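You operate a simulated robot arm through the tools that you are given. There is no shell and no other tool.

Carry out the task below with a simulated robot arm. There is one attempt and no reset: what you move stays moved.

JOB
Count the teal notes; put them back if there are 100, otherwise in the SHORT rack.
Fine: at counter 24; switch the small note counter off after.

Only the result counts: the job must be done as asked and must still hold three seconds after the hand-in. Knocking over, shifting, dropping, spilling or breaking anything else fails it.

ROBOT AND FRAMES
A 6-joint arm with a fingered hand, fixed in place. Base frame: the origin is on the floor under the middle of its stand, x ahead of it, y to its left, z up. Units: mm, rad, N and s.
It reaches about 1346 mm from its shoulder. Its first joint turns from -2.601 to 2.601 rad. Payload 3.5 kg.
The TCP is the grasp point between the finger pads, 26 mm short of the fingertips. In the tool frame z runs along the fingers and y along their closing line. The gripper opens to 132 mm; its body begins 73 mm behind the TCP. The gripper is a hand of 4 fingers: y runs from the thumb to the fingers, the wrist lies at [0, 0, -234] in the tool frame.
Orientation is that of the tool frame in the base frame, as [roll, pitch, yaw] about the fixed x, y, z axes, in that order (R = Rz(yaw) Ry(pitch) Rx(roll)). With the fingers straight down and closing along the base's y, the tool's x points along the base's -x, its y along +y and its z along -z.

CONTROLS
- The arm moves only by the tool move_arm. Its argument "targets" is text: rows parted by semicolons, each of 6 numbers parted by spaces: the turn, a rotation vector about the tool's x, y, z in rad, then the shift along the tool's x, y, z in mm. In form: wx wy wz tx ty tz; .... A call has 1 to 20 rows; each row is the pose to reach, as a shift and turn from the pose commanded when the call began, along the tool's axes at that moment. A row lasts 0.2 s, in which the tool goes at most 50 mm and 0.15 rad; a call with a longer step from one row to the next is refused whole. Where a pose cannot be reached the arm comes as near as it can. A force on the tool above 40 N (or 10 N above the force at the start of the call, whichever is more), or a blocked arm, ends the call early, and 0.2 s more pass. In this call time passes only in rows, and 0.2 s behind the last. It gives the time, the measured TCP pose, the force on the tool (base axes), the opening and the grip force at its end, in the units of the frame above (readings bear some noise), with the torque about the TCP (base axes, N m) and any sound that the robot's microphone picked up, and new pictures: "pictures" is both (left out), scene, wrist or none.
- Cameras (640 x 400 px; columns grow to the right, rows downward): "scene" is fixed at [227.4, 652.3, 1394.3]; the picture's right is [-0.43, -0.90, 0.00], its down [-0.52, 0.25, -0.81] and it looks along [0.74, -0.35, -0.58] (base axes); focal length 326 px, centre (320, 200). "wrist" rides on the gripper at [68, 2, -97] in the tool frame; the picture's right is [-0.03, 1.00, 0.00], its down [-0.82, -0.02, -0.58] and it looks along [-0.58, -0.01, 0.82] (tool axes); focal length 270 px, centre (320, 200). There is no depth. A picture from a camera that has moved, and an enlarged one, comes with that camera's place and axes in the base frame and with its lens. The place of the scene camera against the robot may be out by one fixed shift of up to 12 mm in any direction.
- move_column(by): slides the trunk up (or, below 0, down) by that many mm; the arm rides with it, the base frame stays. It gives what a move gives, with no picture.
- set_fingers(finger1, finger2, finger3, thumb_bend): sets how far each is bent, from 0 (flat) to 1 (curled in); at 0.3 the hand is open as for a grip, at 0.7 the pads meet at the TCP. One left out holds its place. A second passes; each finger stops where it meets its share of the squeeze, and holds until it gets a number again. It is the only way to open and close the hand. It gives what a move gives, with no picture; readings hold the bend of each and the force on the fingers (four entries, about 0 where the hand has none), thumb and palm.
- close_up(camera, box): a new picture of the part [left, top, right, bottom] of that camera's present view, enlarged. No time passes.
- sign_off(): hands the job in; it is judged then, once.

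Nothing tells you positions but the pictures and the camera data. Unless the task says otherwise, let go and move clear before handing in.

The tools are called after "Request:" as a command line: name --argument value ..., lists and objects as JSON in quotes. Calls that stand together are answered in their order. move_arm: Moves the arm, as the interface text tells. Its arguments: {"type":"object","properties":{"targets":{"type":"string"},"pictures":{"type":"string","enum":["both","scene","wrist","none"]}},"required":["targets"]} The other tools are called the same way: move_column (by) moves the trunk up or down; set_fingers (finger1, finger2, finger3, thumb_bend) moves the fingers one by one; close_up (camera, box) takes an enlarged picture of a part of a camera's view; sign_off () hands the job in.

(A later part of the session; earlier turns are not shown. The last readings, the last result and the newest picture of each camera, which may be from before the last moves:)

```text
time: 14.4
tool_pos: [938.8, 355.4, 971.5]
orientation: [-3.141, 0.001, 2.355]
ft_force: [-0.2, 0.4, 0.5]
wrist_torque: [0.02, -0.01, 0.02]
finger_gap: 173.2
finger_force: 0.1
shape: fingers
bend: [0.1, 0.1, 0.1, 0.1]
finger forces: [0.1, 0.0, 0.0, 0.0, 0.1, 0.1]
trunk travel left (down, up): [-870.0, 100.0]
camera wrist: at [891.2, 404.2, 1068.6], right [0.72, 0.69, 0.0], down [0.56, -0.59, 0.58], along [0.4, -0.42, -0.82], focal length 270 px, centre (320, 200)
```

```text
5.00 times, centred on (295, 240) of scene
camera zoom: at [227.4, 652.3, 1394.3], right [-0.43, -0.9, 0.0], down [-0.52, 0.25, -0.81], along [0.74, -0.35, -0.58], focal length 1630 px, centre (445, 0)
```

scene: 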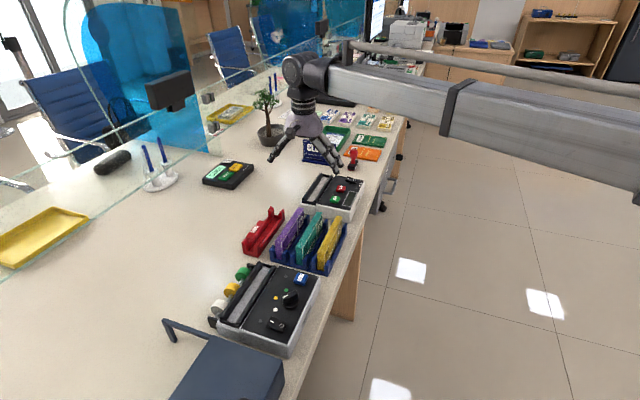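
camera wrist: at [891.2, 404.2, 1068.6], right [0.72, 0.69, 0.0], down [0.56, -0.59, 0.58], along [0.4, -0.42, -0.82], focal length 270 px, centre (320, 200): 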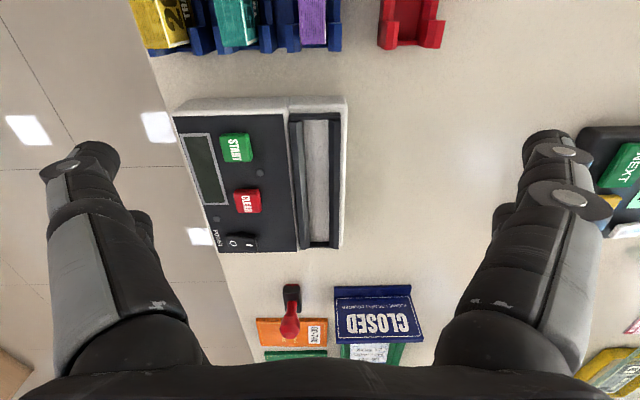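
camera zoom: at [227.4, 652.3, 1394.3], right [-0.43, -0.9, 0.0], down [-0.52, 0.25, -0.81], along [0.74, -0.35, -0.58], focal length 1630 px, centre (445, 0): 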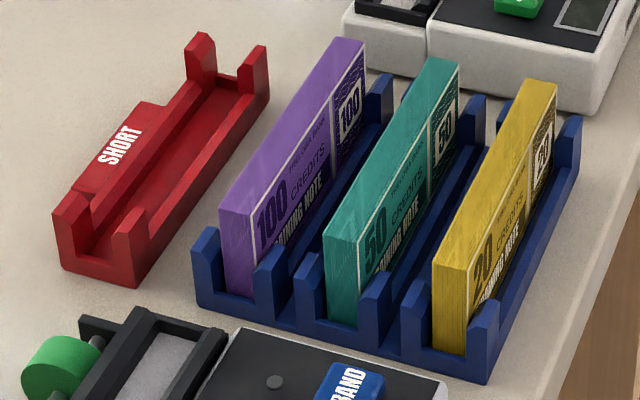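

I'm lowering the trunk 50 mm for a second view so I can triangulate the hopper floor and switch heights.

Request:
move_column --by -50

Request:
close_up --camera "wrist" --box '[160, 60, 400, 290]'

Request:
close_up --camera "wrist" --box '[260, 50, 370, 130]'

Request:
close_up --camera "wrist" --box '[260, 180, 370, 260]'

Request:
close_up --camera "wrist" --box '[180, 160, 290, 270]'

```text
time: 15.3
tool_pos: [938.4, 355.0, 920.8]
orientation: [-3.14, 0.001, 2.357]
ft_force: [-0.5, 0.1, -1.1]
wrist_torque: [0.04, 0.0, 0.01]
finger_gap: 173.2
finger_force: 0.0
shape: fingers
bend: [0.1, 0.1, 0.1, 0.1]
finger forces: [0.0, 0.1, 0.0, 0.1, 0.1, 0.0]
trunk travel left (down, up): [-820.0, 150.0]
```

```text
1.74 times, centred on (280, 175) of wrist
camera zoom: at [890.3, 404.2, 1018.8], right [0.72, 0.69, 0.0], down [0.56, -0.59, 0.58], along [0.4, -0.42, -0.82], focal length 470 px, centre (390, 244)
```

zoom: 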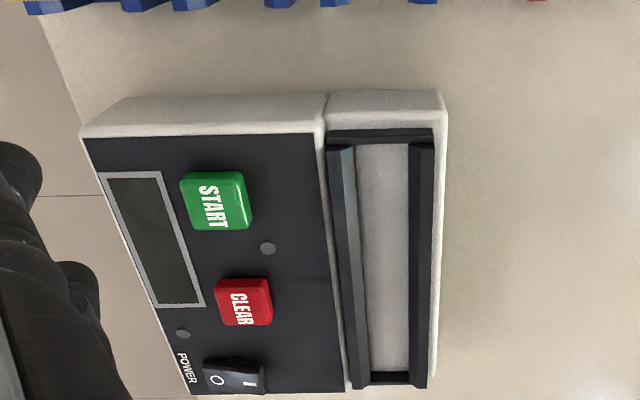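

```text
5.00 times, centred on (315, 90) of wrist
camera zoom: at [890.3, 404.2, 1018.8], right [0.72, 0.69, 0.0], down [0.56, -0.59, 0.58], along [0.4, -0.42, -0.82], focal length 1351 px, centre (345, 750)
```

zoom: 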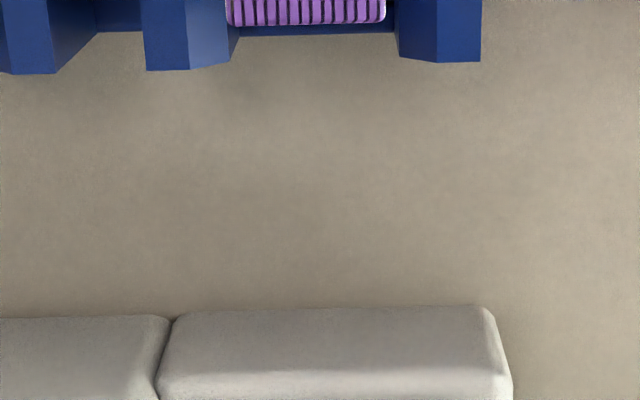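

```text
5.00 times, centred on (315, 220) of wrist
camera zoom: at [890.3, 404.2, 1018.8], right [0.72, 0.69, 0.0], down [0.56, -0.59, 0.58], along [0.4, -0.42, -0.82], focal length 1351 px, centre (345, 100)
```

zoom: 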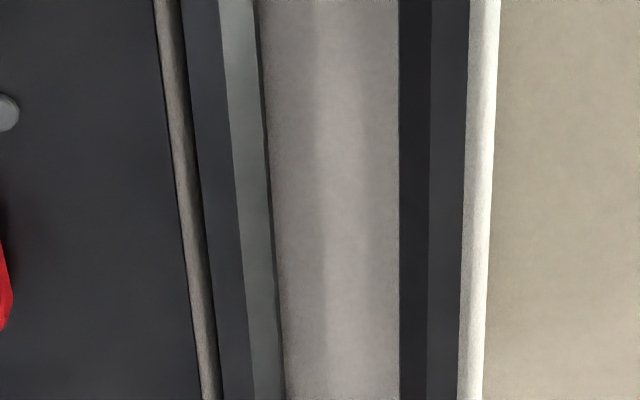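

```text
3.64 times, centred on (235, 215) of wrist
camera zoom: at [890.3, 404.2, 1018.8], right [0.72, 0.69, 0.0], down [0.56, -0.59, 0.58], along [0.4, -0.42, -0.82], focal length 983 px, centre (629, 146)
```

zoom: 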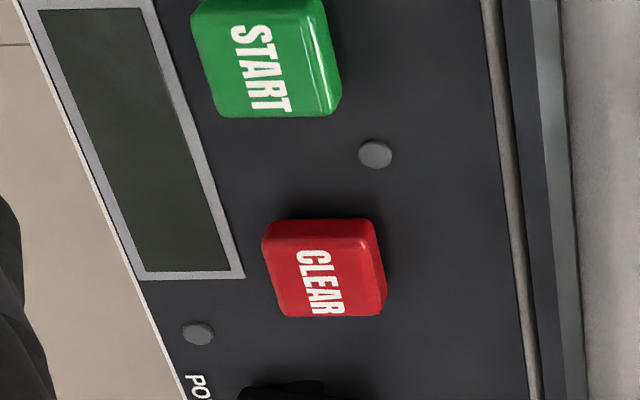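

Triangulation gives: hopper floor centre ≈(1001, 284), floor z≈820; power rocker "I" ≈(987, 186, 843), "O" ≈(973, 170), START ≈(906, 276, 839). Now I form the pointing finger and go over the "I" side of the power switch.

Request:
set_fingers --finger1 0.4 --finger2 1.0 --finger3 1.0 --thumb_bend 1.0

Request:
move_arm --targets "0 0 0 -34 -29 0; 0 0 0 -69 -59 0; 0 0 0 -103 -88 0; 0 0 0 -137 -118 0; 0 0 0 -171 -147 0"

Request:
close_up --camera "wrist" --box '[360, 60, 520, 200]'

Request:
close_up --camera "scene" --box '[290, 110, 410, 220]'

```text
time: 16.3
tool_pos: [937.8, 354.0, 922.1]
orientation: [-3.141, -0.001, 2.357]
ft_force: [0.1, 0.1, 0.1]
wrist_torque: [0.0, 0.01, 0.03]
finger_gap: 38.9
finger_force: 0.1
shape: fingers
bend: [0.4, 0.74, 0.74, 1.0]
finger forces: [0.1, 0.1, 0.0, 0.1, 0.0, 0.0]
trunk travel left (down, up): [-820.0, 150.0]
```

```text
time: 17.5
tool_pos: [953.2, 130.9, 921.9]
orientation: [-3.14, 0.0, 2.357]
ft_force: [0.7, -0.3, -1.0]
wrist_torque: [0.01, 0.03, -0.03]
finger_gap: 38.8
finger_force: 0.0
shape: fingers
bend: [0.4, 0.74, 0.74, 1.0]
finger forces: [0.0, 0.0, 0.1, 0.0, 0.1, 0.1]
trunk travel left (down, up): [-820.0, 150.0]
camera wrist: at [906.3, 180.4, 1018.8], right [0.72, 0.69, 0.0], down [0.56, -0.59, 0.58], along [0.4, -0.42, -0.82], focal length 270 px, centre (320, 200)
```

scene: 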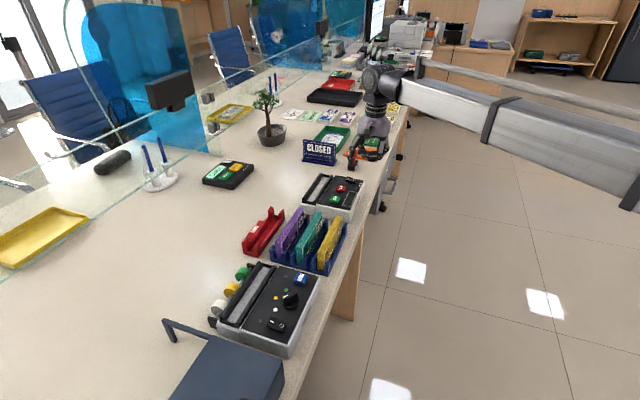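
wrist: 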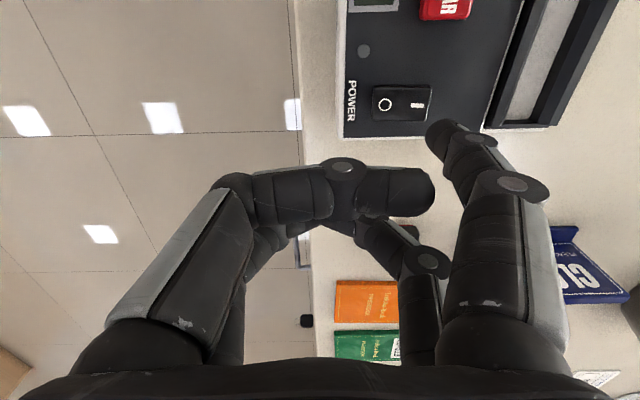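

```text
2.86 times, centred on (440, 130) of wrist
camera zoom: at [906.3, 180.4, 1018.8], right [0.72, 0.69, 0.0], down [0.56, -0.59, 0.58], along [0.4, -0.42, -0.82], focal length 772 px, centre (-23, 400)
```

zoom: 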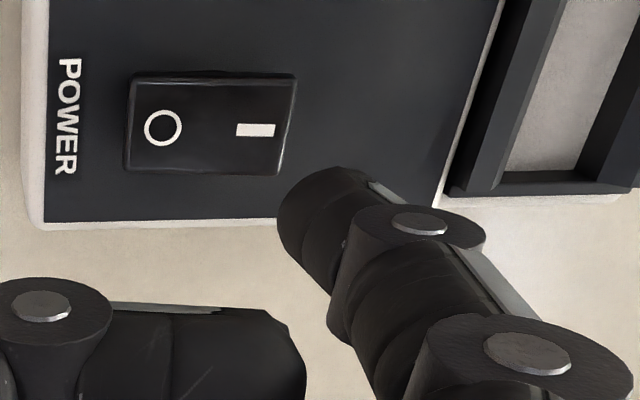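

```text
3.64 times, centred on (350, 165) of scene
camera zoom: at [227.4, 652.3, 1394.3], right [-0.43, -0.9, 0.0], down [-0.52, 0.25, -0.81], along [0.74, -0.35, -0.58], focal length 1185 px, centre (211, 327)
```

zoom: 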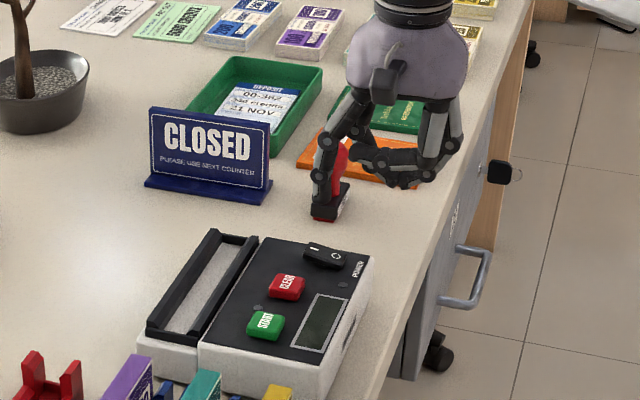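

The fingertip hangs over the switch, slightly toward the middle; I shift 7 mm outward to be over "I" and lower in steps.

Request:
move_arm --targets "0 0 0 -2 7 0" --pictures "none"

Request:
move_column --by -36

Request:
close_up --camera "wrist" --box '[360, 60, 520, 200]'

Request:
close_up --camera "scene" --box '[300, 140, 400, 220]'

```text
time: 17.9
tool_pos: [960.7, 134.6, 922.0]
orientation: [3.141, 0.0, 2.357]
ft_force: [-0.4, -0.2, 0.7]
wrist_torque: [0.02, 0.02, -0.02]
finger_gap: 39.1
finger_force: 0.2
shape: fingers
bend: [0.4, 0.74, 0.74, 1.0]
finger forces: [0.0, 0.0, 0.0, 0.1, 0.1, 0.1]
trunk travel left (down, up): [-820.0, 150.0]
```

```text
time: 18.7
tool_pos: [961.2, 135.0, 885.7]
orientation: [3.141, 0.001, 2.356]
ft_force: [0.1, 0.2, -0.1]
wrist_torque: [-0.04, -0.02, 0.04]
finger_gap: 38.7
finger_force: 0.0
shape: fingers
bend: [0.4, 0.74, 0.74, 1.0]
finger forces: [0.0, 0.0, 0.0, 0.0, 0.0, 0.1]
trunk travel left (down, up): [-784.0, 186.0]
```

```text
2.86 times, centred on (440, 130) of wrist
camera zoom: at [913.3, 184.5, 982.8], right [0.72, 0.69, 0.0], down [0.56, -0.59, 0.58], along [0.4, -0.42, -0.82], focal length 772 px, centre (-23, 400)
```

zoom: 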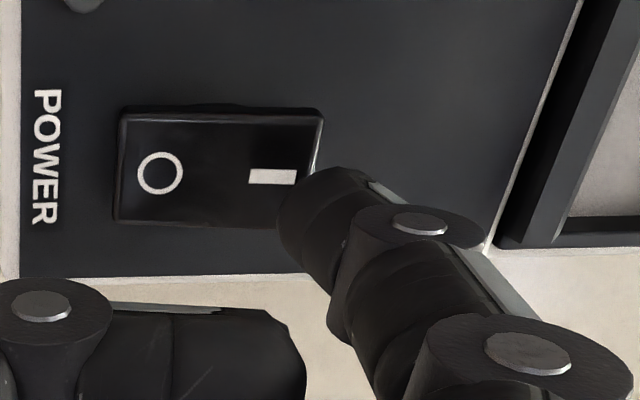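

```text
5.00 times, centred on (350, 180) of scene
camera zoom: at [227.4, 652.3, 1394.3], right [-0.43, -0.9, 0.0], down [-0.52, 0.25, -0.81], along [0.74, -0.35, -0.58], focal length 1630 px, centre (170, 300)
```

zoom: 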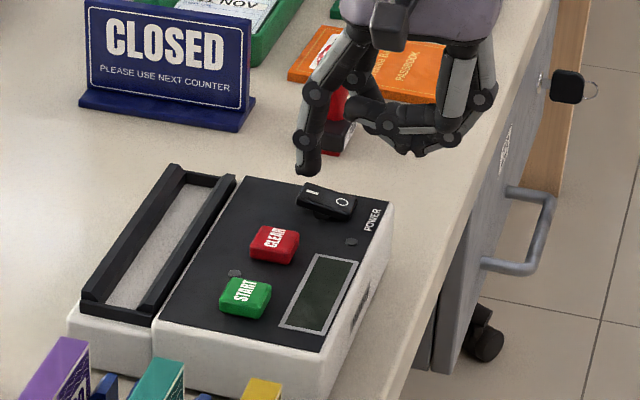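

The tip is just above the outer end of the "I" half. A small correction back by 3 mm, then gentle lowering with force checks.

Request:
move_arm --targets "0 0 0 2 -3 0" --pictures "none"

Request:
move_column --by -7

Request:
move_column --by -3

Request:
close_up --camera "scene" --box '[310, 150, 390, 210]'

```text
time: 19.1
tool_pos: [956.3, 133.5, 884.9]
orientation: [3.141, 0.0, 2.356]
ft_force: [-0.5, -0.5, -0.6]
wrist_torque: [0.0, 0.03, -0.01]
finger_gap: 38.9
finger_force: 0.1
shape: fingers
bend: [0.4, 0.74, 0.74, 1.0]
finger forces: [0.0, 0.1, 0.0, 0.0, 0.1, 0.1]
trunk travel left (down, up): [-784.0, 186.0]
```

```text
time: 19.7
tool_pos: [956.6, 134.7, 878.3]
orientation: [3.141, 0.0, 2.354]
ft_force: [0.0, -0.4, 0.6]
wrist_torque: [-0.01, -0.01, 0.0]
finger_gap: 38.8
finger_force: 0.1
shape: fingers
bend: [0.4, 0.74, 0.74, 1.0]
finger forces: [0.0, 0.1, 0.1, 0.0, 0.0, 0.1]
trunk travel left (down, up): [-777.0, 193.0]
```

```text
time: 20.2
tool_pos: [956.7, 133.6, 875.5]
orientation: [-3.141, 0.002, 2.359]
ft_force: [0.4, 0.8, 0.0]
wrist_torque: [-0.01, 0.0, -0.02]
finger_gap: 38.7
finger_force: 0.2
shape: fingers
bend: [0.4, 0.74, 0.74, 1.0]
finger forces: [0.0, 0.1, 0.0, 0.0, 0.1, 0.1]
trunk travel left (down, up): [-774.0, 196.0]
```

```text
6.67 times, centred on (350, 180) of scene
camera zoom: at [227.4, 652.3, 1394.3], right [-0.43, -0.9, 0.0], down [-0.52, 0.25, -0.81], along [0.74, -0.35, -0.58], focal length 2173 px, centre (120, 333)
```

zoom: 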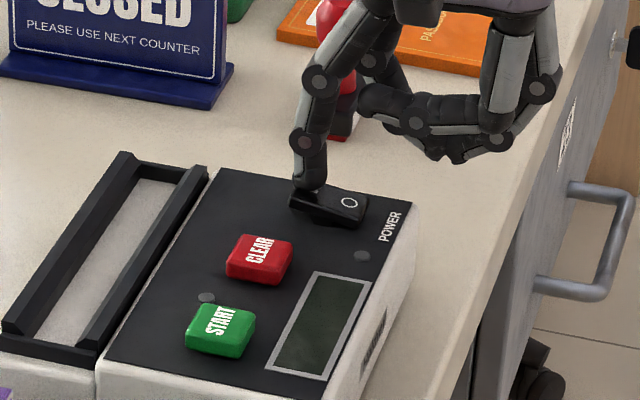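

Fingertip is now on the "I" end and nearly touching; I keep pressing down in small steps.

Request:
move_column --by -3

Request:
close_up --camera "scene" --box '[310, 150, 390, 210]'

Request:
move_column --by -3

Request:
close_up --camera "scene" --box '[310, 150, 390, 210]'

```text
time: 20.7
tool_pos: [956.5, 133.2, 872.1]
orientation: [3.141, 0.0, 2.356]
ft_force: [0.5, 0.7, 0.3]
wrist_torque: [0.03, 0.02, 0.02]
finger_gap: 39.0
finger_force: 0.2
shape: fingers
bend: [0.4, 0.74, 0.74, 1.0]
finger forces: [0.6, 0.1, 0.1, 0.0, 0.0, 0.0]
trunk travel left (down, up): [-771.0, 199.0]
```

```text
6.67 times, centred on (350, 180) of scene
camera zoom: at [227.4, 652.3, 1394.3], right [-0.43, -0.9, 0.0], down [-0.52, 0.25, -0.81], along [0.74, -0.35, -0.58], focal length 2173 px, centre (120, 333)
```

zoom: 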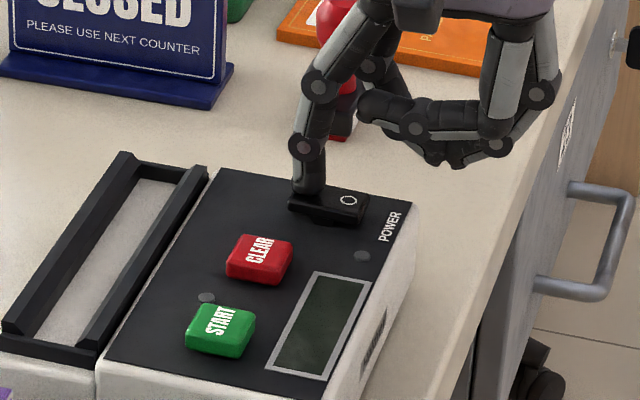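

```text
time: 21.2
tool_pos: [957.3, 134.7, 870.6]
orientation: [-3.141, 0.0, 2.357]
ft_force: [0.2, -0.7, 2.5]
wrist_torque: [0.11, -0.08, 0.0]
finger_gap: 39.2
finger_force: 0.6
shape: fingers
bend: [0.4, 0.74, 0.74, 1.0]
finger forces: [1.9, 0.0, 0.0, 0.0, 0.1, 0.0]
trunk travel left (down, up): [-768.0, 202.0]
```

```text
6.67 times, centred on (350, 180) of scene
camera zoom: at [227.4, 652.3, 1394.3], right [-0.43, -0.9, 0.0], down [-0.52, 0.25, -0.81], along [0.74, -0.35, -0.58], focal length 2173 px, centre (120, 333)
```

zoom: 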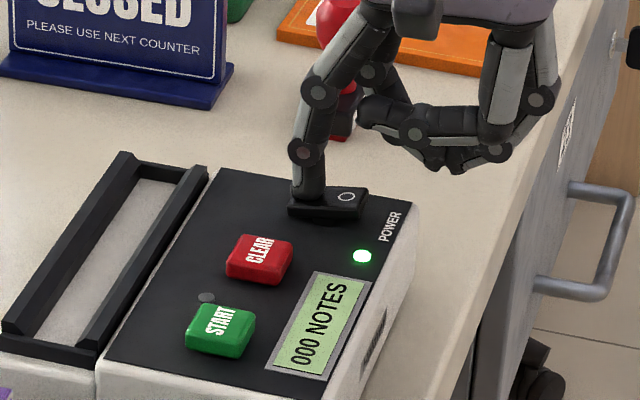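

The counter is on: green lamp and "000 NOTES". I lift away and move over the teal bundle with the fingers set to a narrow opening.

Request:
move_column --by 72

Request:
set_fingers --finger1 0.5 --finger2 0.5 --finger3 0.5 --thumb_bend 0.5

Request:
move_arm --targets "0 0 0 42 12 0; 0 0 0 84 24 0; 0 0 0 126 36 0; 0 0 0 168 48 0; 0 0 0 210 60 0; 0 0 0 252 72 0; 0 0 0 292.5 83.4 0"

Request:
close_up --camera "wrist" --box '[220, 20, 460, 240]'

Request:
close_up --camera "scene" --box '[235, 160, 375, 280]'

```text
time: 22.3
tool_pos: [956.4, 133.9, 942.0]
orientation: [-3.141, 0.0, 2.357]
ft_force: [0.8, 0.0, 0.4]
wrist_torque: [0.0, -0.05, 0.0]
finger_gap: 39.0
finger_force: 0.2
shape: fingers
bend: [0.4, 0.74, 0.74, 1.0]
finger forces: [0.0, 0.1, 0.0, 0.0, 0.0, 0.0]
trunk travel left (down, up): [-840.0, 130.0]
```

```text
time: 23.3
tool_pos: [955.8, 134.2, 941.0]
orientation: [-3.14, 0.001, 2.356]
ft_force: [-0.1, 0.2, 0.5]
wrist_torque: [0.01, 0.02, -0.01]
finger_gap: 66.1
finger_force: 0.1
shape: fingers
bend: [0.5, 0.5, 0.5, 0.5]
finger forces: [0.0, 0.0, 0.0, 0.0, 0.1, 0.0]
trunk travel left (down, up): [-840.0, 130.0]
```

```text
time: 24.9
tool_pos: [807.1, 399.0, 941.5]
orientation: [-3.141, -0.001, 2.356]
ft_force: [0.6, 0.7, 0.1]
wrist_torque: [-0.02, -0.01, -0.01]
finger_gap: 66.3
finger_force: 0.1
shape: fingers
bend: [0.5, 0.5, 0.5, 0.5]
finger forces: [0.1, 0.1, 0.0, 0.0, 0.0, 0.1]
trunk travel left (down, up): [-840.0, 130.0]
camera wrist: at [758.8, 448.5, 1038.7], right [0.72, 0.69, 0.0], down [0.56, -0.59, 0.58], along [0.4, -0.42, -0.82], focal length 270 px, centre (320, 200)
```

scene: 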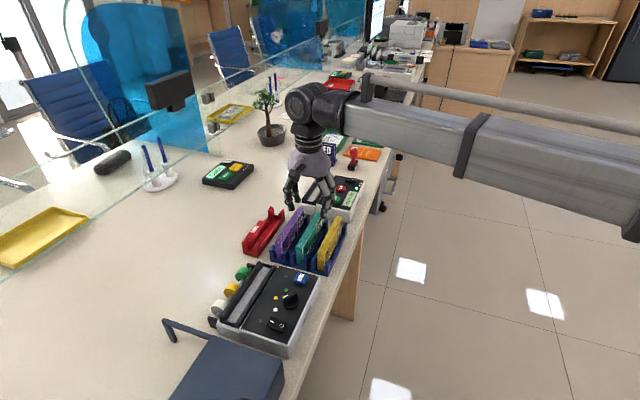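
wrist: 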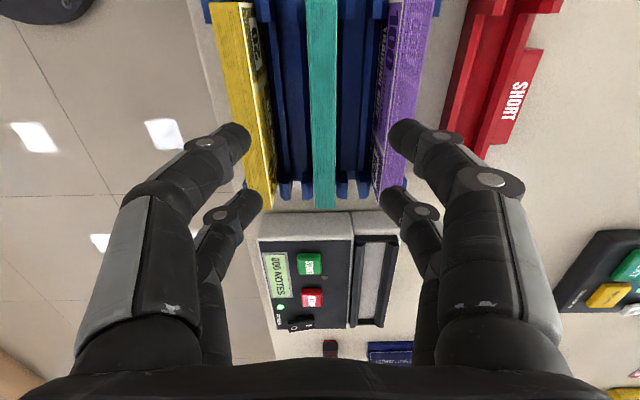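

```text
1.82 times, centred on (340, 130) of wrist
camera zoom: at [758.8, 448.5, 1038.7], right [0.72, 0.69, 0.0], down [0.56, -0.59, 0.58], along [0.4, -0.42, -0.82], focal length 491 px, centre (284, 327)
```

zoom: 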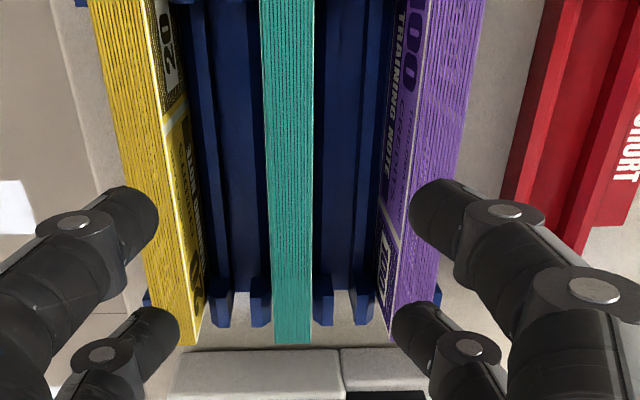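

```text
3.33 times, centred on (305, 220) of scene
camera zoom: at [227.4, 652.3, 1394.3], right [-0.43, -0.9, 0.0], down [-0.52, 0.25, -0.81], along [0.74, -0.35, -0.58], focal length 1086 px, centre (370, 133)
```

zoom: 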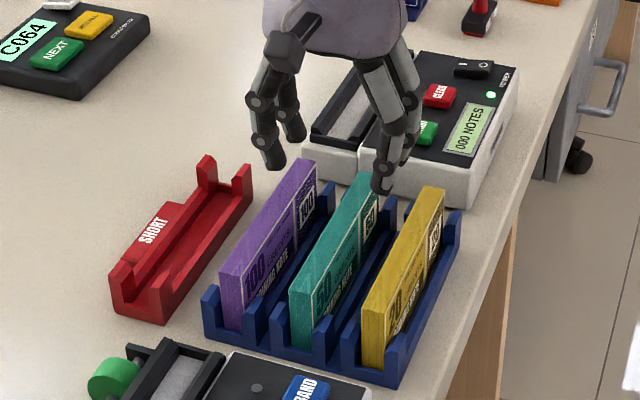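

The fingers splay at the knuckles, so I'll use a narrow pre-grasp (bend 0.6) and grip only the top ~15 mm of the teal bundle, keeping knuckles above its neighbours. Centre first, then lower partway and check.

Request:
set_fingers --finger1 0.6 --finger2 0.6 --finger3 0.6 --thumb_bend 0.6

Request:
move_arm --targets "0 0 0 -1.8 2.7 0" --pictures "none"

Request:
move_column --by -58

Request:
close_up --camera "wrist" --box '[220, 40, 420, 240]'

Request:
close_up --camera "scene" --box '[255, 170, 355, 260]'

```text
time: 25.9
tool_pos: [806.1, 398.4, 941.8]
orientation: [-3.141, -0.001, 2.355]
ft_force: [0.4, 0.0, 0.6]
wrist_torque: [-0.02, 0.0, -0.02]
finger_gap: 33.0
finger_force: 0.1
shape: fingers
bend: [0.6, 0.6, 0.6, 0.6]
finger forces: [0.0, 0.1, 0.0, 0.0, 0.0, 0.1]
trunk travel left (down, up): [-840.0, 130.0]
```

```text
time: 26.3
tool_pos: [810.6, 399.9, 941.1]
orientation: [-3.141, 0.0, 2.356]
ft_force: [-0.4, 0.6, -0.9]
wrist_torque: [0.02, 0.02, -0.03]
finger_gap: 33.0
finger_force: 0.0
shape: fingers
bend: [0.6, 0.6, 0.6, 0.6]
finger forces: [0.1, 0.1, 0.0, 0.1, 0.0, 0.0]
trunk travel left (down, up): [-840.0, 130.0]
```

```text
time: 27.3
tool_pos: [810.6, 399.6, 883.1]
orientation: [3.141, 0.0, 2.357]
ft_force: [-0.4, 0.6, -0.1]
wrist_torque: [0.0, -0.02, -0.03]
finger_gap: 33.1
finger_force: 0.1
shape: fingers
bend: [0.6, 0.6, 0.6, 0.6]
finger forces: [0.0, 0.1, 0.1, 0.0, 0.0, 0.0]
trunk travel left (down, up): [-782.0, 188.0]
```

```text
2.00 times, centred on (320, 140) of wrist
camera zoom: at [763.2, 448.9, 980.8], right [0.72, 0.69, 0.0], down [0.56, -0.59, 0.58], along [0.4, -0.42, -0.82], focal length 541 px, centre (320, 320)
```

zoom: 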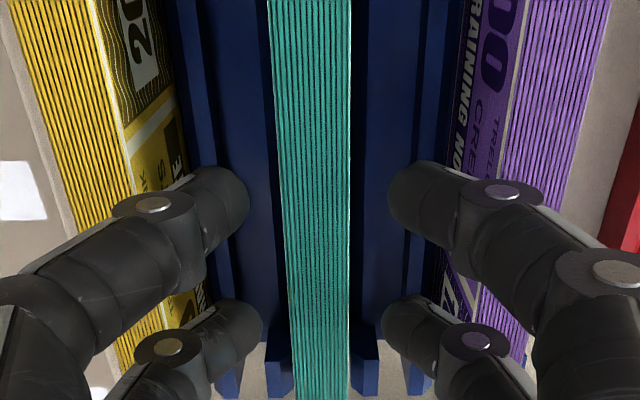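

```text
4.44 times, centred on (305, 215) of scene
camera zoom: at [227.4, 652.3, 1394.3], right [-0.43, -0.9, 0.0], down [-0.52, 0.25, -0.81], along [0.74, -0.35, -0.58], focal length 1448 px, centre (387, 133)
```

zoom: 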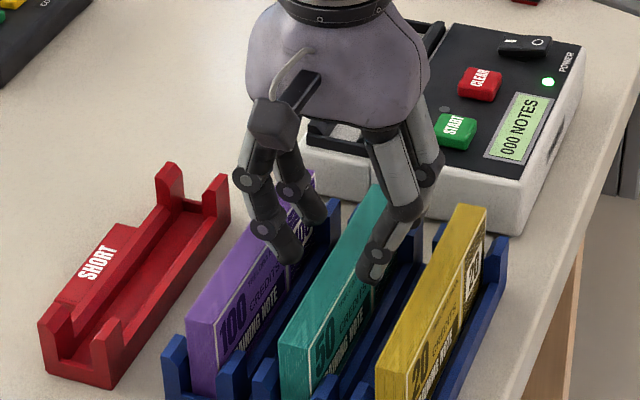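

The bundle sits centred between the fingertips, and knuckles clear the neighbours. I lower another 26 mm and check before closing.

Request:
move_column --by -26

Request:
close_up --camera "wrist" --box '[220, 40, 420, 240]'

Request:
close_up --camera "scene" --box '[255, 170, 355, 260]'

```text
time: 28.0
tool_pos: [810.7, 399.2, 857.9]
orientation: [-3.141, 0.0, 2.359]
ft_force: [0.1, 1.0, 0.1]
wrist_torque: [-0.01, 0.03, 0.0]
finger_gap: 32.9
finger_force: 0.0
shape: fingers
bend: [0.6, 0.6, 0.6, 0.6]
finger forces: [0.1, 0.0, 0.0, 0.1, 0.0, 0.1]
trunk travel left (down, up): [-756.0, 214.0]
```

```text
2.00 times, centred on (320, 140) of wrist
camera zoom: at [763.3, 448.9, 954.8], right [0.72, 0.69, 0.0], down [0.56, -0.59, 0.58], along [0.4, -0.42, -0.82], focal length 541 px, centre (320, 320)
```

zoom: 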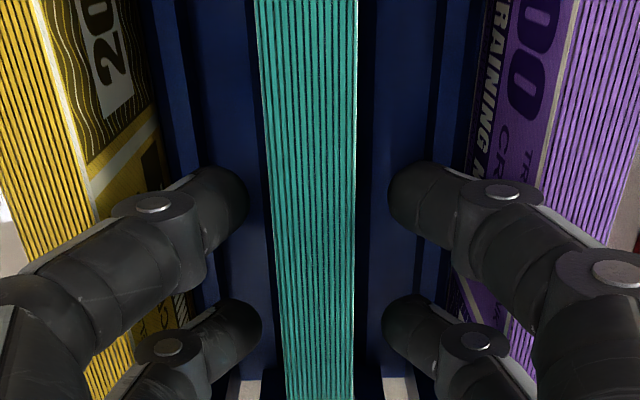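

```text
4.44 times, centred on (305, 215) of scene
camera zoom: at [227.4, 652.3, 1394.3], right [-0.43, -0.9, 0.0], down [-0.52, 0.25, -0.81], along [0.74, -0.35, -0.58], focal length 1448 px, centre (387, 133)
```

zoom: 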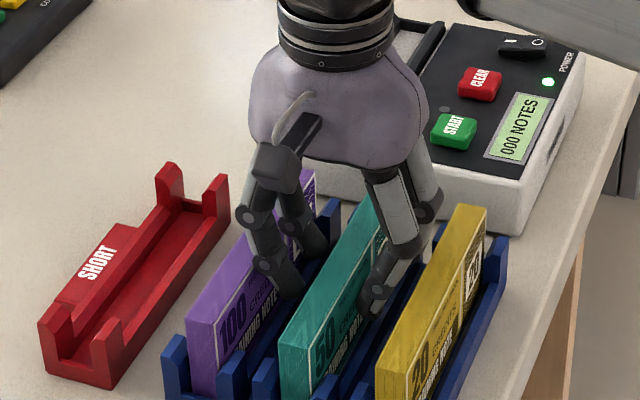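

Good clearance all round; 5 mm deeper for a firmer hold, then close on the bundle.

Request:
move_column --by -5

Request:
set_fingers --finger1 0.72 --finger2 0.72 --finger3 0.72 --thumb_bend 0.72

Request:
close_up --camera "wrist" --box '[220, 40, 420, 240]'

Request:
close_up --camera "scene" --box '[255, 170, 355, 260]'

```text
time: 28.6
tool_pos: [811.0, 400.8, 852.8]
orientation: [3.14, 0.001, 2.357]
ft_force: [0.0, 0.2, 0.0]
wrist_torque: [-0.01, 0.0, 0.02]
finger_gap: 32.8
finger_force: 0.0
shape: fingers
bend: [0.6, 0.6, 0.6, 0.6]
finger forces: [0.0, 0.0, 0.1, 0.0, 0.0, 0.1]
trunk travel left (down, up): [-751.0, 219.0]
```

```text
time: 29.6
tool_pos: [811.2, 399.8, 851.5]
orientation: [3.141, 0.002, 2.356]
ft_force: [0.7, -0.7, -0.3]
wrist_torque: [0.0, 0.0, 0.0]
finger_gap: 14.3
finger_force: 12.0
shape: fingers
bend: [0.67, 0.68, 0.68, 0.68]
finger forces: [6.1, 6.0, 5.3, 0.1, 6.9, 0.0]
trunk travel left (down, up): [-751.0, 219.0]
```

```text
2.00 times, centred on (320, 140) of wrist
camera zoom: at [763.4, 449.0, 949.7], right [0.72, 0.69, 0.0], down [0.56, -0.59, 0.58], along [0.4, -0.42, -0.82], focal length 541 px, centre (320, 320)
```

zoom: 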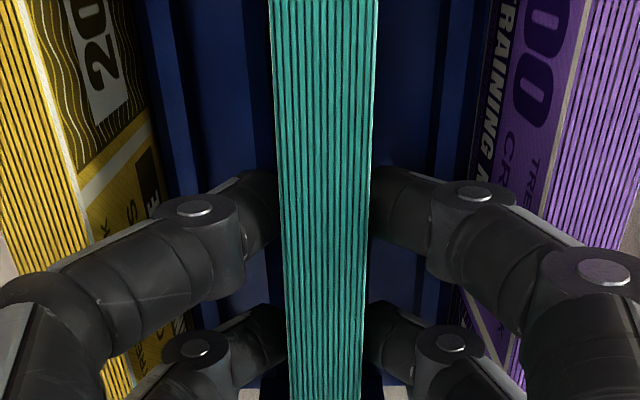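

```text
4.44 times, centred on (305, 215) of scene
camera zoom: at [227.4, 652.3, 1394.3], right [-0.43, -0.9, 0.0], down [-0.52, 0.25, -0.81], along [0.74, -0.35, -0.58], focal length 1448 px, centre (387, 133)
```

zoom: 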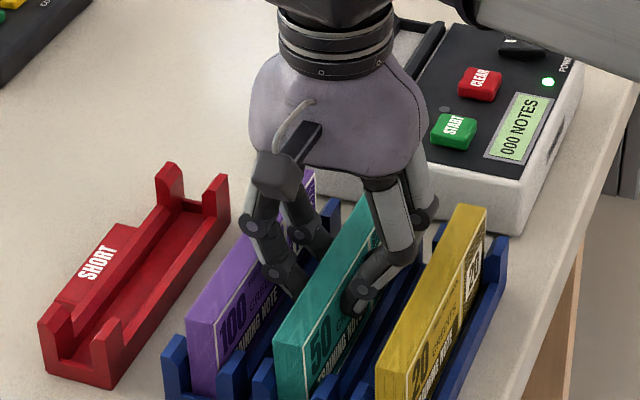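

Grip holds with about 12 N. I lift it clear and check the hold.

Request:
move_column --by 30

Request:
close_up --camera "scene" --box '[255, 170, 355, 260]'

Request:
move_column --by 60

Request:
move_arm --targets "0 0 0 0 0 0.5"

Request:
close_up --camera "scene" --box '[255, 140, 355, 260]'

Request:
close_up --camera "wrist" --box '[220, 0, 420, 240]'

```text
time: 30.3
tool_pos: [811.1, 400.4, 881.9]
orientation: [-3.141, 0.0, 2.357]
ft_force: [-0.8, 0.0, -1.2]
wrist_torque: [-0.02, 0.03, 0.03]
finger_gap: 14.1
finger_force: 12.0
shape: fingers
bend: [0.67, 0.68, 0.68, 0.68]
finger forces: [6.2, 5.9, 5.4, 0.1, 6.6, 0.0]
trunk travel left (down, up): [-781.0, 189.0]
```

```text
4.44 times, centred on (305, 215) of scene
camera zoom: at [227.4, 652.3, 1394.3], right [-0.43, -0.9, 0.0], down [-0.52, 0.25, -0.81], along [0.74, -0.35, -0.58], focal length 1448 px, centre (387, 133)
```

zoom: 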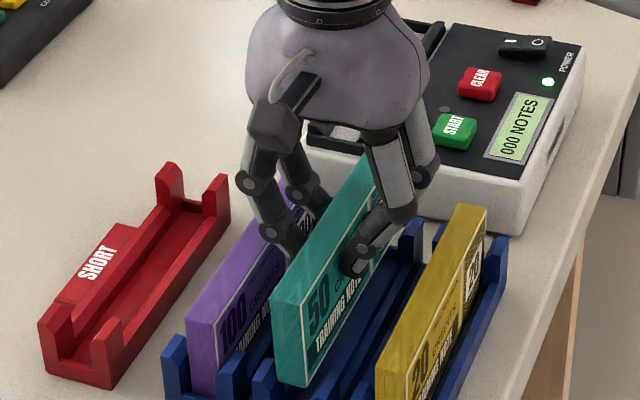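

```text
time: 31.3
tool_pos: [811.8, 399.6, 941.2]
orientation: [-3.141, 0.001, 2.357]
ft_force: [-1.0, 0.1, -0.2]
wrist_torque: [-0.01, -0.01, 0.01]
finger_gap: 14.3
finger_force: 11.8
shape: fingers
bend: [0.67, 0.68, 0.68, 0.68]
finger forces: [6.1, 5.8, 5.3, 0.0, 6.6, 0.1]
trunk travel left (down, up): [-841.0, 129.0]
```

```text
time: 31.7
tool_pos: [810.6, 400.4, 942.3]
orientation: [3.141, 0.0, 2.357]
ft_force: [-1.1, 0.1, -0.9]
wrist_torque: [-0.02, 0.04, -0.03]
finger_gap: 14.4
finger_force: 11.7
shape: fingers
bend: [0.67, 0.68, 0.68, 0.68]
finger forces: [6.2, 5.8, 5.4, 0.0, 6.7, 0.0]
trunk travel left (down, up): [-841.0, 129.0]
camera wrist: at [763.3, 449.5, 1039.6], right [0.72, 0.69, 0.0], down [0.56, -0.59, 0.58], along [0.4, -0.42, -0.82], focal length 270 px, centre (320, 200)
```

scene: 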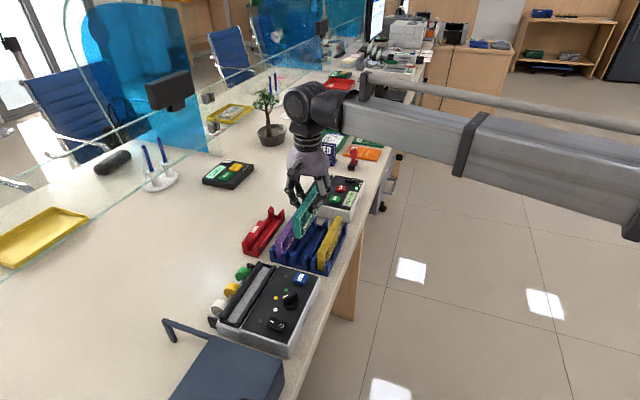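
wrist: 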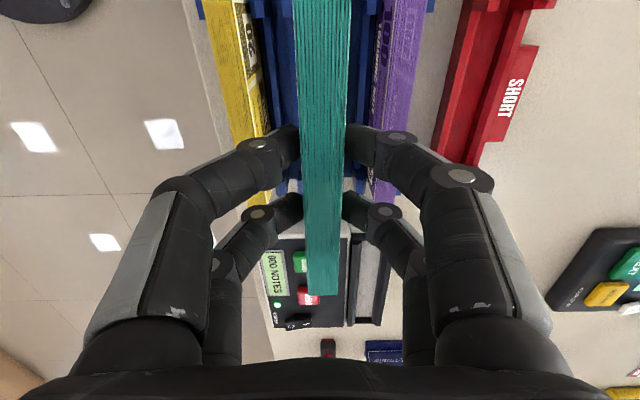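

```text
3.33 times, centred on (305, 200) of scene
camera zoom: at [227.4, 652.3, 1394.3], right [-0.43, -0.9, 0.0], down [-0.52, 0.25, -0.81], along [0.74, -0.35, -0.58], focal length 1086 px, centre (370, 200)
```

zoom: 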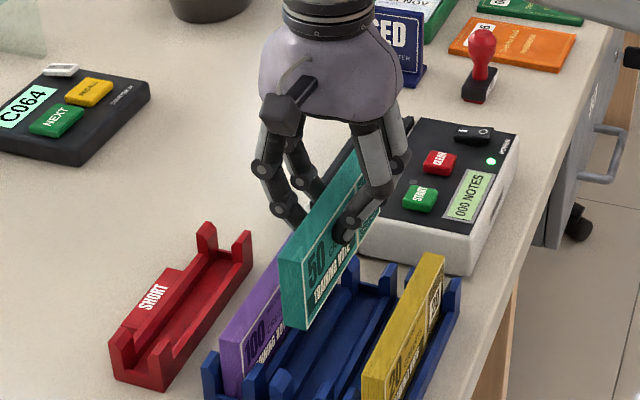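

```text
1.67 times, centred on (320, 120) of wrist
camera zoom: at [763.3, 449.5, 1039.6], right [0.72, 0.69, 0.0], down [0.56, -0.59, 0.58], along [0.4, -0.42, -0.82], focal length 450 px, centre (320, 333)
```

zoom: 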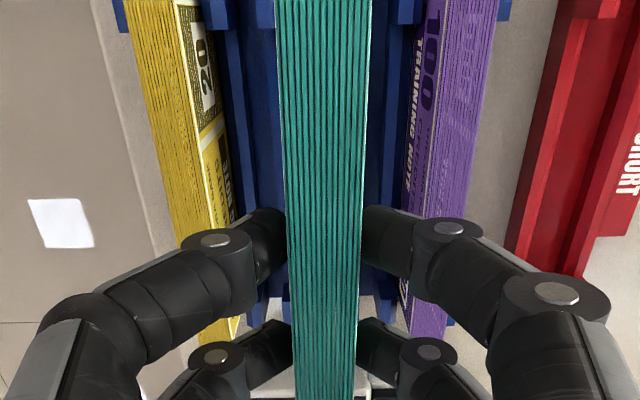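

The bundle is held straight. Now I carry it over the hopper slot.

Request:
move_arm --targets "0 0 0 -43 10 0; 0 0 0 -86 21 0; 0 0 0 -130 31 0; 0 0 0 -173 42 0; 0 0 0 -216.4 52.1 0"

Request:
close_up --camera "wrist" --box '[220, 0, 420, 240]'

Request:
close_up --camera "wrist" --box '[250, 200, 410, 340]'

Request:
close_up --camera "scene" --box '[280, 120, 380, 220]'

```text
time: 32.9
tool_pos: [1000.8, 282.2, 941.3]
orientation: [-3.141, 0.001, 2.357]
ft_force: [0.1, 0.6, -0.7]
wrist_torque: [0.01, 0.01, -0.01]
finger_gap: 14.3
finger_force: 12.2
shape: fingers
bend: [0.67, 0.68, 0.68, 0.68]
finger forces: [6.0, 5.8, 5.3, 0.1, 6.6, 0.0]
trunk travel left (down, up): [-841.0, 129.0]
camera wrist: at [952.8, 330.9, 1039.4], right [0.72, 0.69, 0.0], down [0.56, -0.59, 0.58], along [0.4, -0.42, -0.82], focal length 270 px, centre (320, 200)
```

scene: 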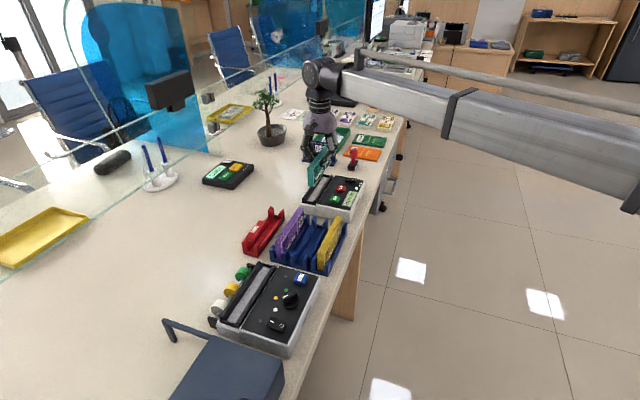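
wrist: 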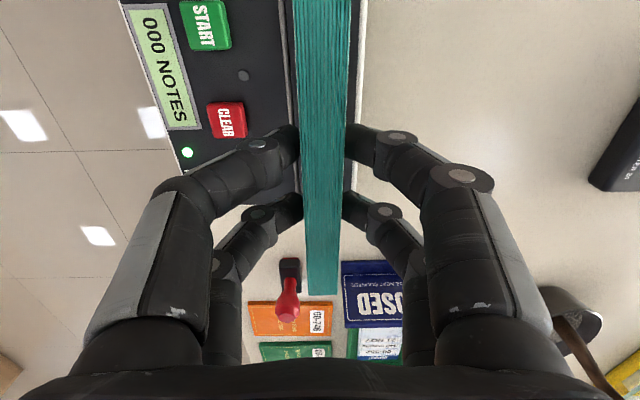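

```text
1.67 times, centred on (320, 120) of wrist
camera zoom: at [952.8, 330.9, 1039.4], right [0.72, 0.69, 0.0], down [0.56, -0.59, 0.58], along [0.4, -0.42, -0.82], focal length 450 px, centre (320, 333)
```

zoom: 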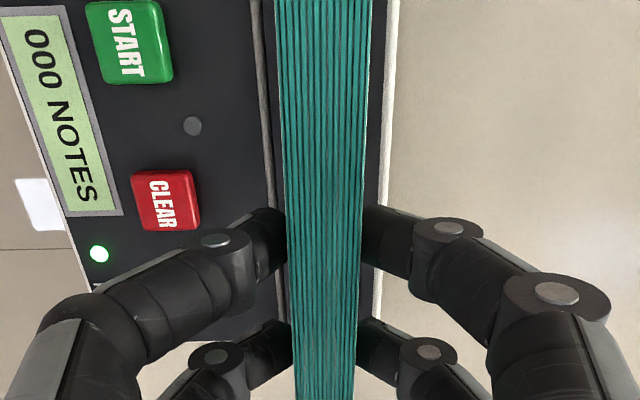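

```text
2.86 times, centred on (330, 270) of wrist
camera zoom: at [952.8, 330.9, 1039.4], right [0.72, 0.69, 0.0], down [0.56, -0.59, 0.58], along [0.4, -0.42, -0.82], focal length 772 px, centre (291, 0)
```

zoom: 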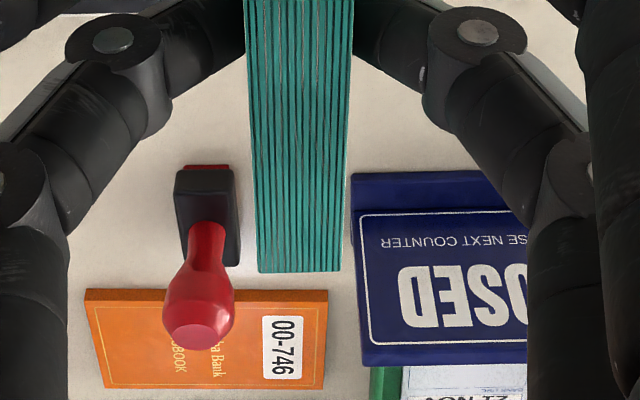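

```text
4.00 times, centred on (330, 170) of scene
camera zoom: at [227.4, 652.3, 1394.3], right [-0.43, -0.9, 0.0], down [-0.52, 0.25, -0.81], along [0.74, -0.35, -0.58], focal length 1304 px, centre (280, 320)
```

zoom: 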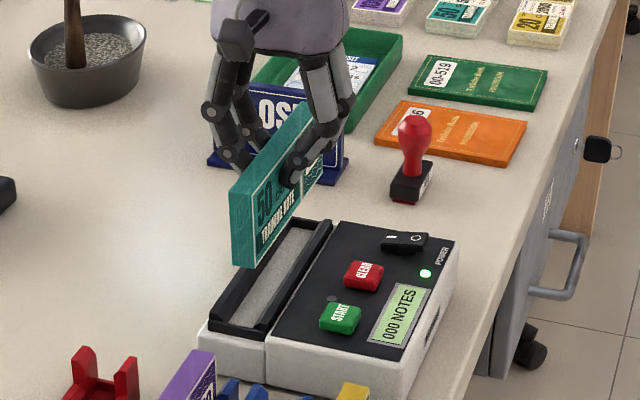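

Alignment is within a couple of millimetres; I apply a small correction (+2.5 along, +1.8 across, tiny yaw) and lower to just above the rails.

Request:
move_arm --targets "0 0 -0.012 2.5 1.8 0" --pictures "none"

Request:
move_column --by -30

Request:
close_up --camera "scene" --box '[290, 150, 370, 230]'

Request:
close_up --camera "wrist" --box '[220, 0, 420, 240]'

```text
time: 33.3
tool_pos: [998.8, 284.9, 941.8]
orientation: [3.14, -0.002, 2.368]
ft_force: [0.3, 0.6, -1.2]
wrist_torque: [0.02, 0.02, 0.01]
finger_gap: 14.2
finger_force: 12.5
shape: fingers
bend: [0.68, 0.68, 0.68, 0.68]
finger forces: [6.2, 5.9, 5.4, 0.0, 6.6, 0.0]
trunk travel left (down, up): [-841.0, 129.0]
```

```text
time: 34.1
tool_pos: [999.7, 285.8, 912.3]
orientation: [3.142, 0.002, 2.369]
ft_force: [-0.2, 0.6, -0.1]
wrist_torque: [0.04, 0.01, 0.04]
finger_gap: 14.2
finger_force: 11.8
shape: fingers
bend: [0.68, 0.68, 0.68, 0.68]
finger forces: [6.2, 5.8, 5.4, 0.0, 6.6, 0.1]
trunk travel left (down, up): [-811.0, 159.0]
```

```text
5.00 times, centred on (330, 190) of scene
camera zoom: at [227.4, 652.3, 1394.3], right [-0.43, -0.9, 0.0], down [-0.52, 0.25, -0.81], along [0.74, -0.35, -0.58], focal length 1630 px, centre (270, 250)
```

zoom: 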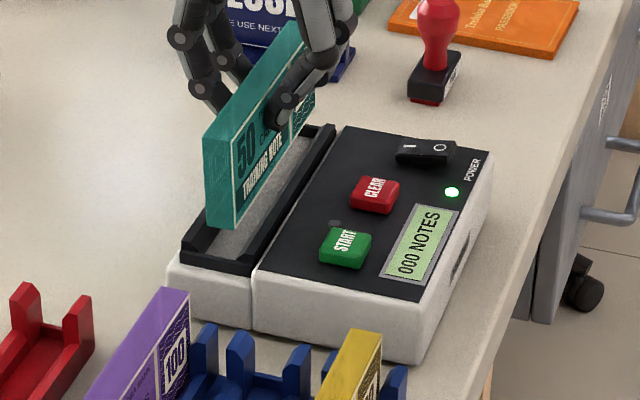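

```text
1.67 times, centred on (320, 120) of wrist
camera zoom: at [951.7, 334.4, 1009.7], right [0.72, 0.7, 0.0], down [0.57, -0.58, 0.58], along [0.4, -0.41, -0.82], focal length 450 px, centre (320, 333)
```

zoom: 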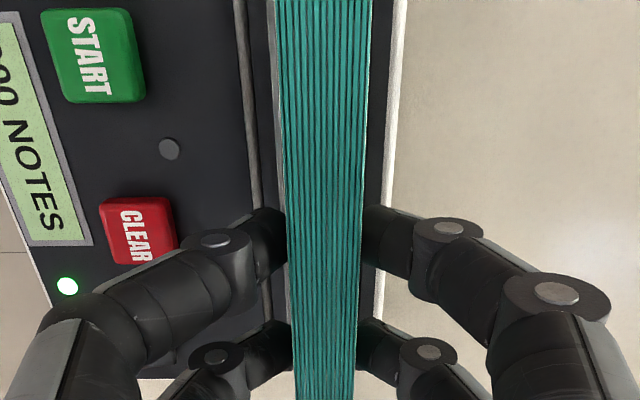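

I zoom in on the near end to verify the bundle end will clear the hopper's end lip.

Request:
close_up --camera "scene" --box '[308, 180, 340, 210]'

Request:
close_up --camera "scene" --box '[315, 160, 355, 190]'

```text
13.33 times, centred on (324, 195) of scene
camera zoom: at [227.4, 652.3, 1394.3], right [-0.43, -0.9, 0.0], down [-0.52, 0.25, -0.81], along [0.74, -0.35, -0.58], focal length 4345 px, centre (267, 267)
```

zoom: 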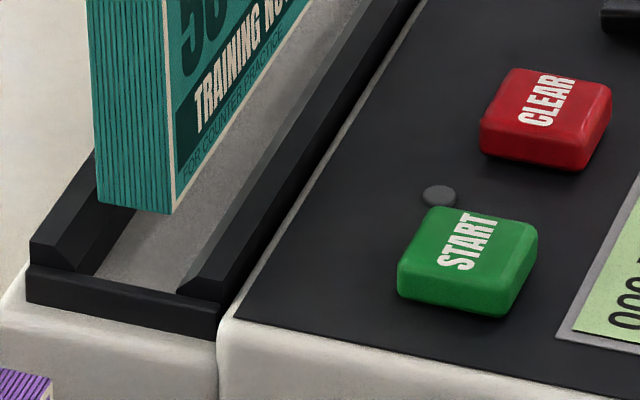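

```text
13.33 times, centred on (335, 175) of scene
camera zoom: at [227.4, 652.3, 1394.3], right [-0.43, -0.9, 0.0], down [-0.52, 0.25, -0.81], along [0.74, -0.35, -0.58], focal length 4345 px, centre (120, 533)
```

zoom: 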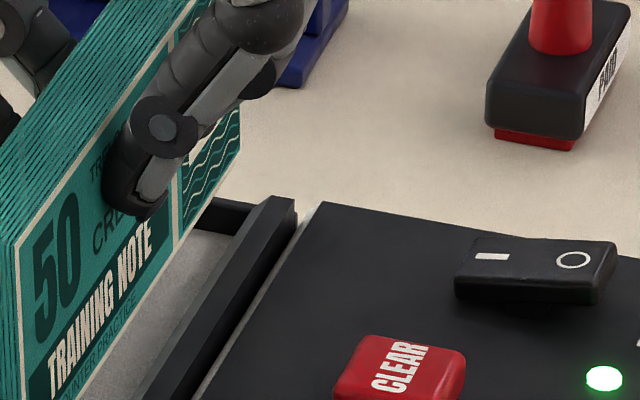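

The near end is a bit tight against the lip and there's ~4 mm to spare at the far end, so I shift 1.8 mm toward the far end and then lower into the slot in steps.

Request:
move_arm --targets "0 0 0 -1.8 -0.5 0" --pictures "none"

Request:
move_column --by -12

Request:
move_column --by -6

Request:
close_up --camera "scene" --box '[308, 180, 340, 210]'

Request:
close_up --camera "scene" --box '[315, 160, 355, 190]'

```text
time: 34.5
tool_pos: [1002.1, 284.1, 912.4]
orientation: [3.141, -0.001, 2.369]
ft_force: [0.7, 0.1, -0.5]
wrist_torque: [-0.03, 0.02, 0.01]
finger_gap: 14.2
finger_force: 12.2
shape: fingers
bend: [0.68, 0.68, 0.68, 0.68]
finger forces: [6.1, 5.9, 5.6, 0.0, 6.6, 0.0]
trunk travel left (down, up): [-811.0, 159.0]
```

```text
time: 35.1
tool_pos: [1001.1, 285.1, 900.6]
orientation: [3.141, -0.001, 2.369]
ft_force: [-0.1, 0.7, -1.7]
wrist_torque: [0.03, 0.01, 0.01]
finger_gap: 14.1
finger_force: 12.1
shape: fingers
bend: [0.68, 0.68, 0.68, 0.68]
finger forces: [6.3, 5.9, 5.4, 0.0, 6.6, 0.0]
trunk travel left (down, up): [-799.0, 171.0]
```

```text
time: 35.6
tool_pos: [1000.3, 283.0, 893.8]
orientation: [-3.142, 0.001, 2.367]
ft_force: [0.5, 0.1, -0.7]
wrist_torque: [-0.03, -0.01, 0.01]
finger_gap: 14.1
finger_force: 12.2
shape: fingers
bend: [0.68, 0.68, 0.68, 0.68]
finger forces: [6.1, 5.8, 5.4, 0.1, 6.6, 0.1]
trunk travel left (down, up): [-793.0, 177.0]
```

```text
13.33 times, centred on (324, 195) of scene
camera zoom: at [227.4, 652.3, 1394.3], right [-0.43, -0.9, 0.0], down [-0.52, 0.25, -0.81], along [0.74, -0.35, -0.58], focal length 4345 px, centre (267, 267)
```

zoom: 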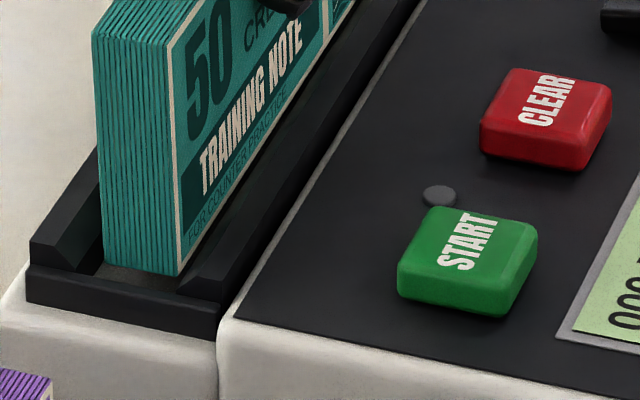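

```text
13.33 times, centred on (335, 175) of scene
camera zoom: at [227.4, 652.3, 1394.3], right [-0.43, -0.9, 0.0], down [-0.52, 0.25, -0.81], along [0.74, -0.35, -0.58], focal length 4345 px, centre (120, 533)
```

zoom: 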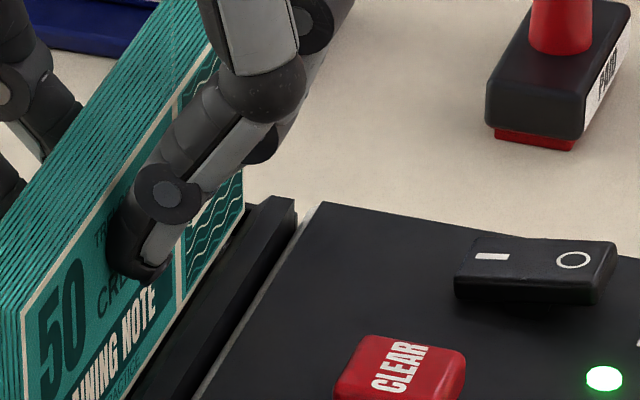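

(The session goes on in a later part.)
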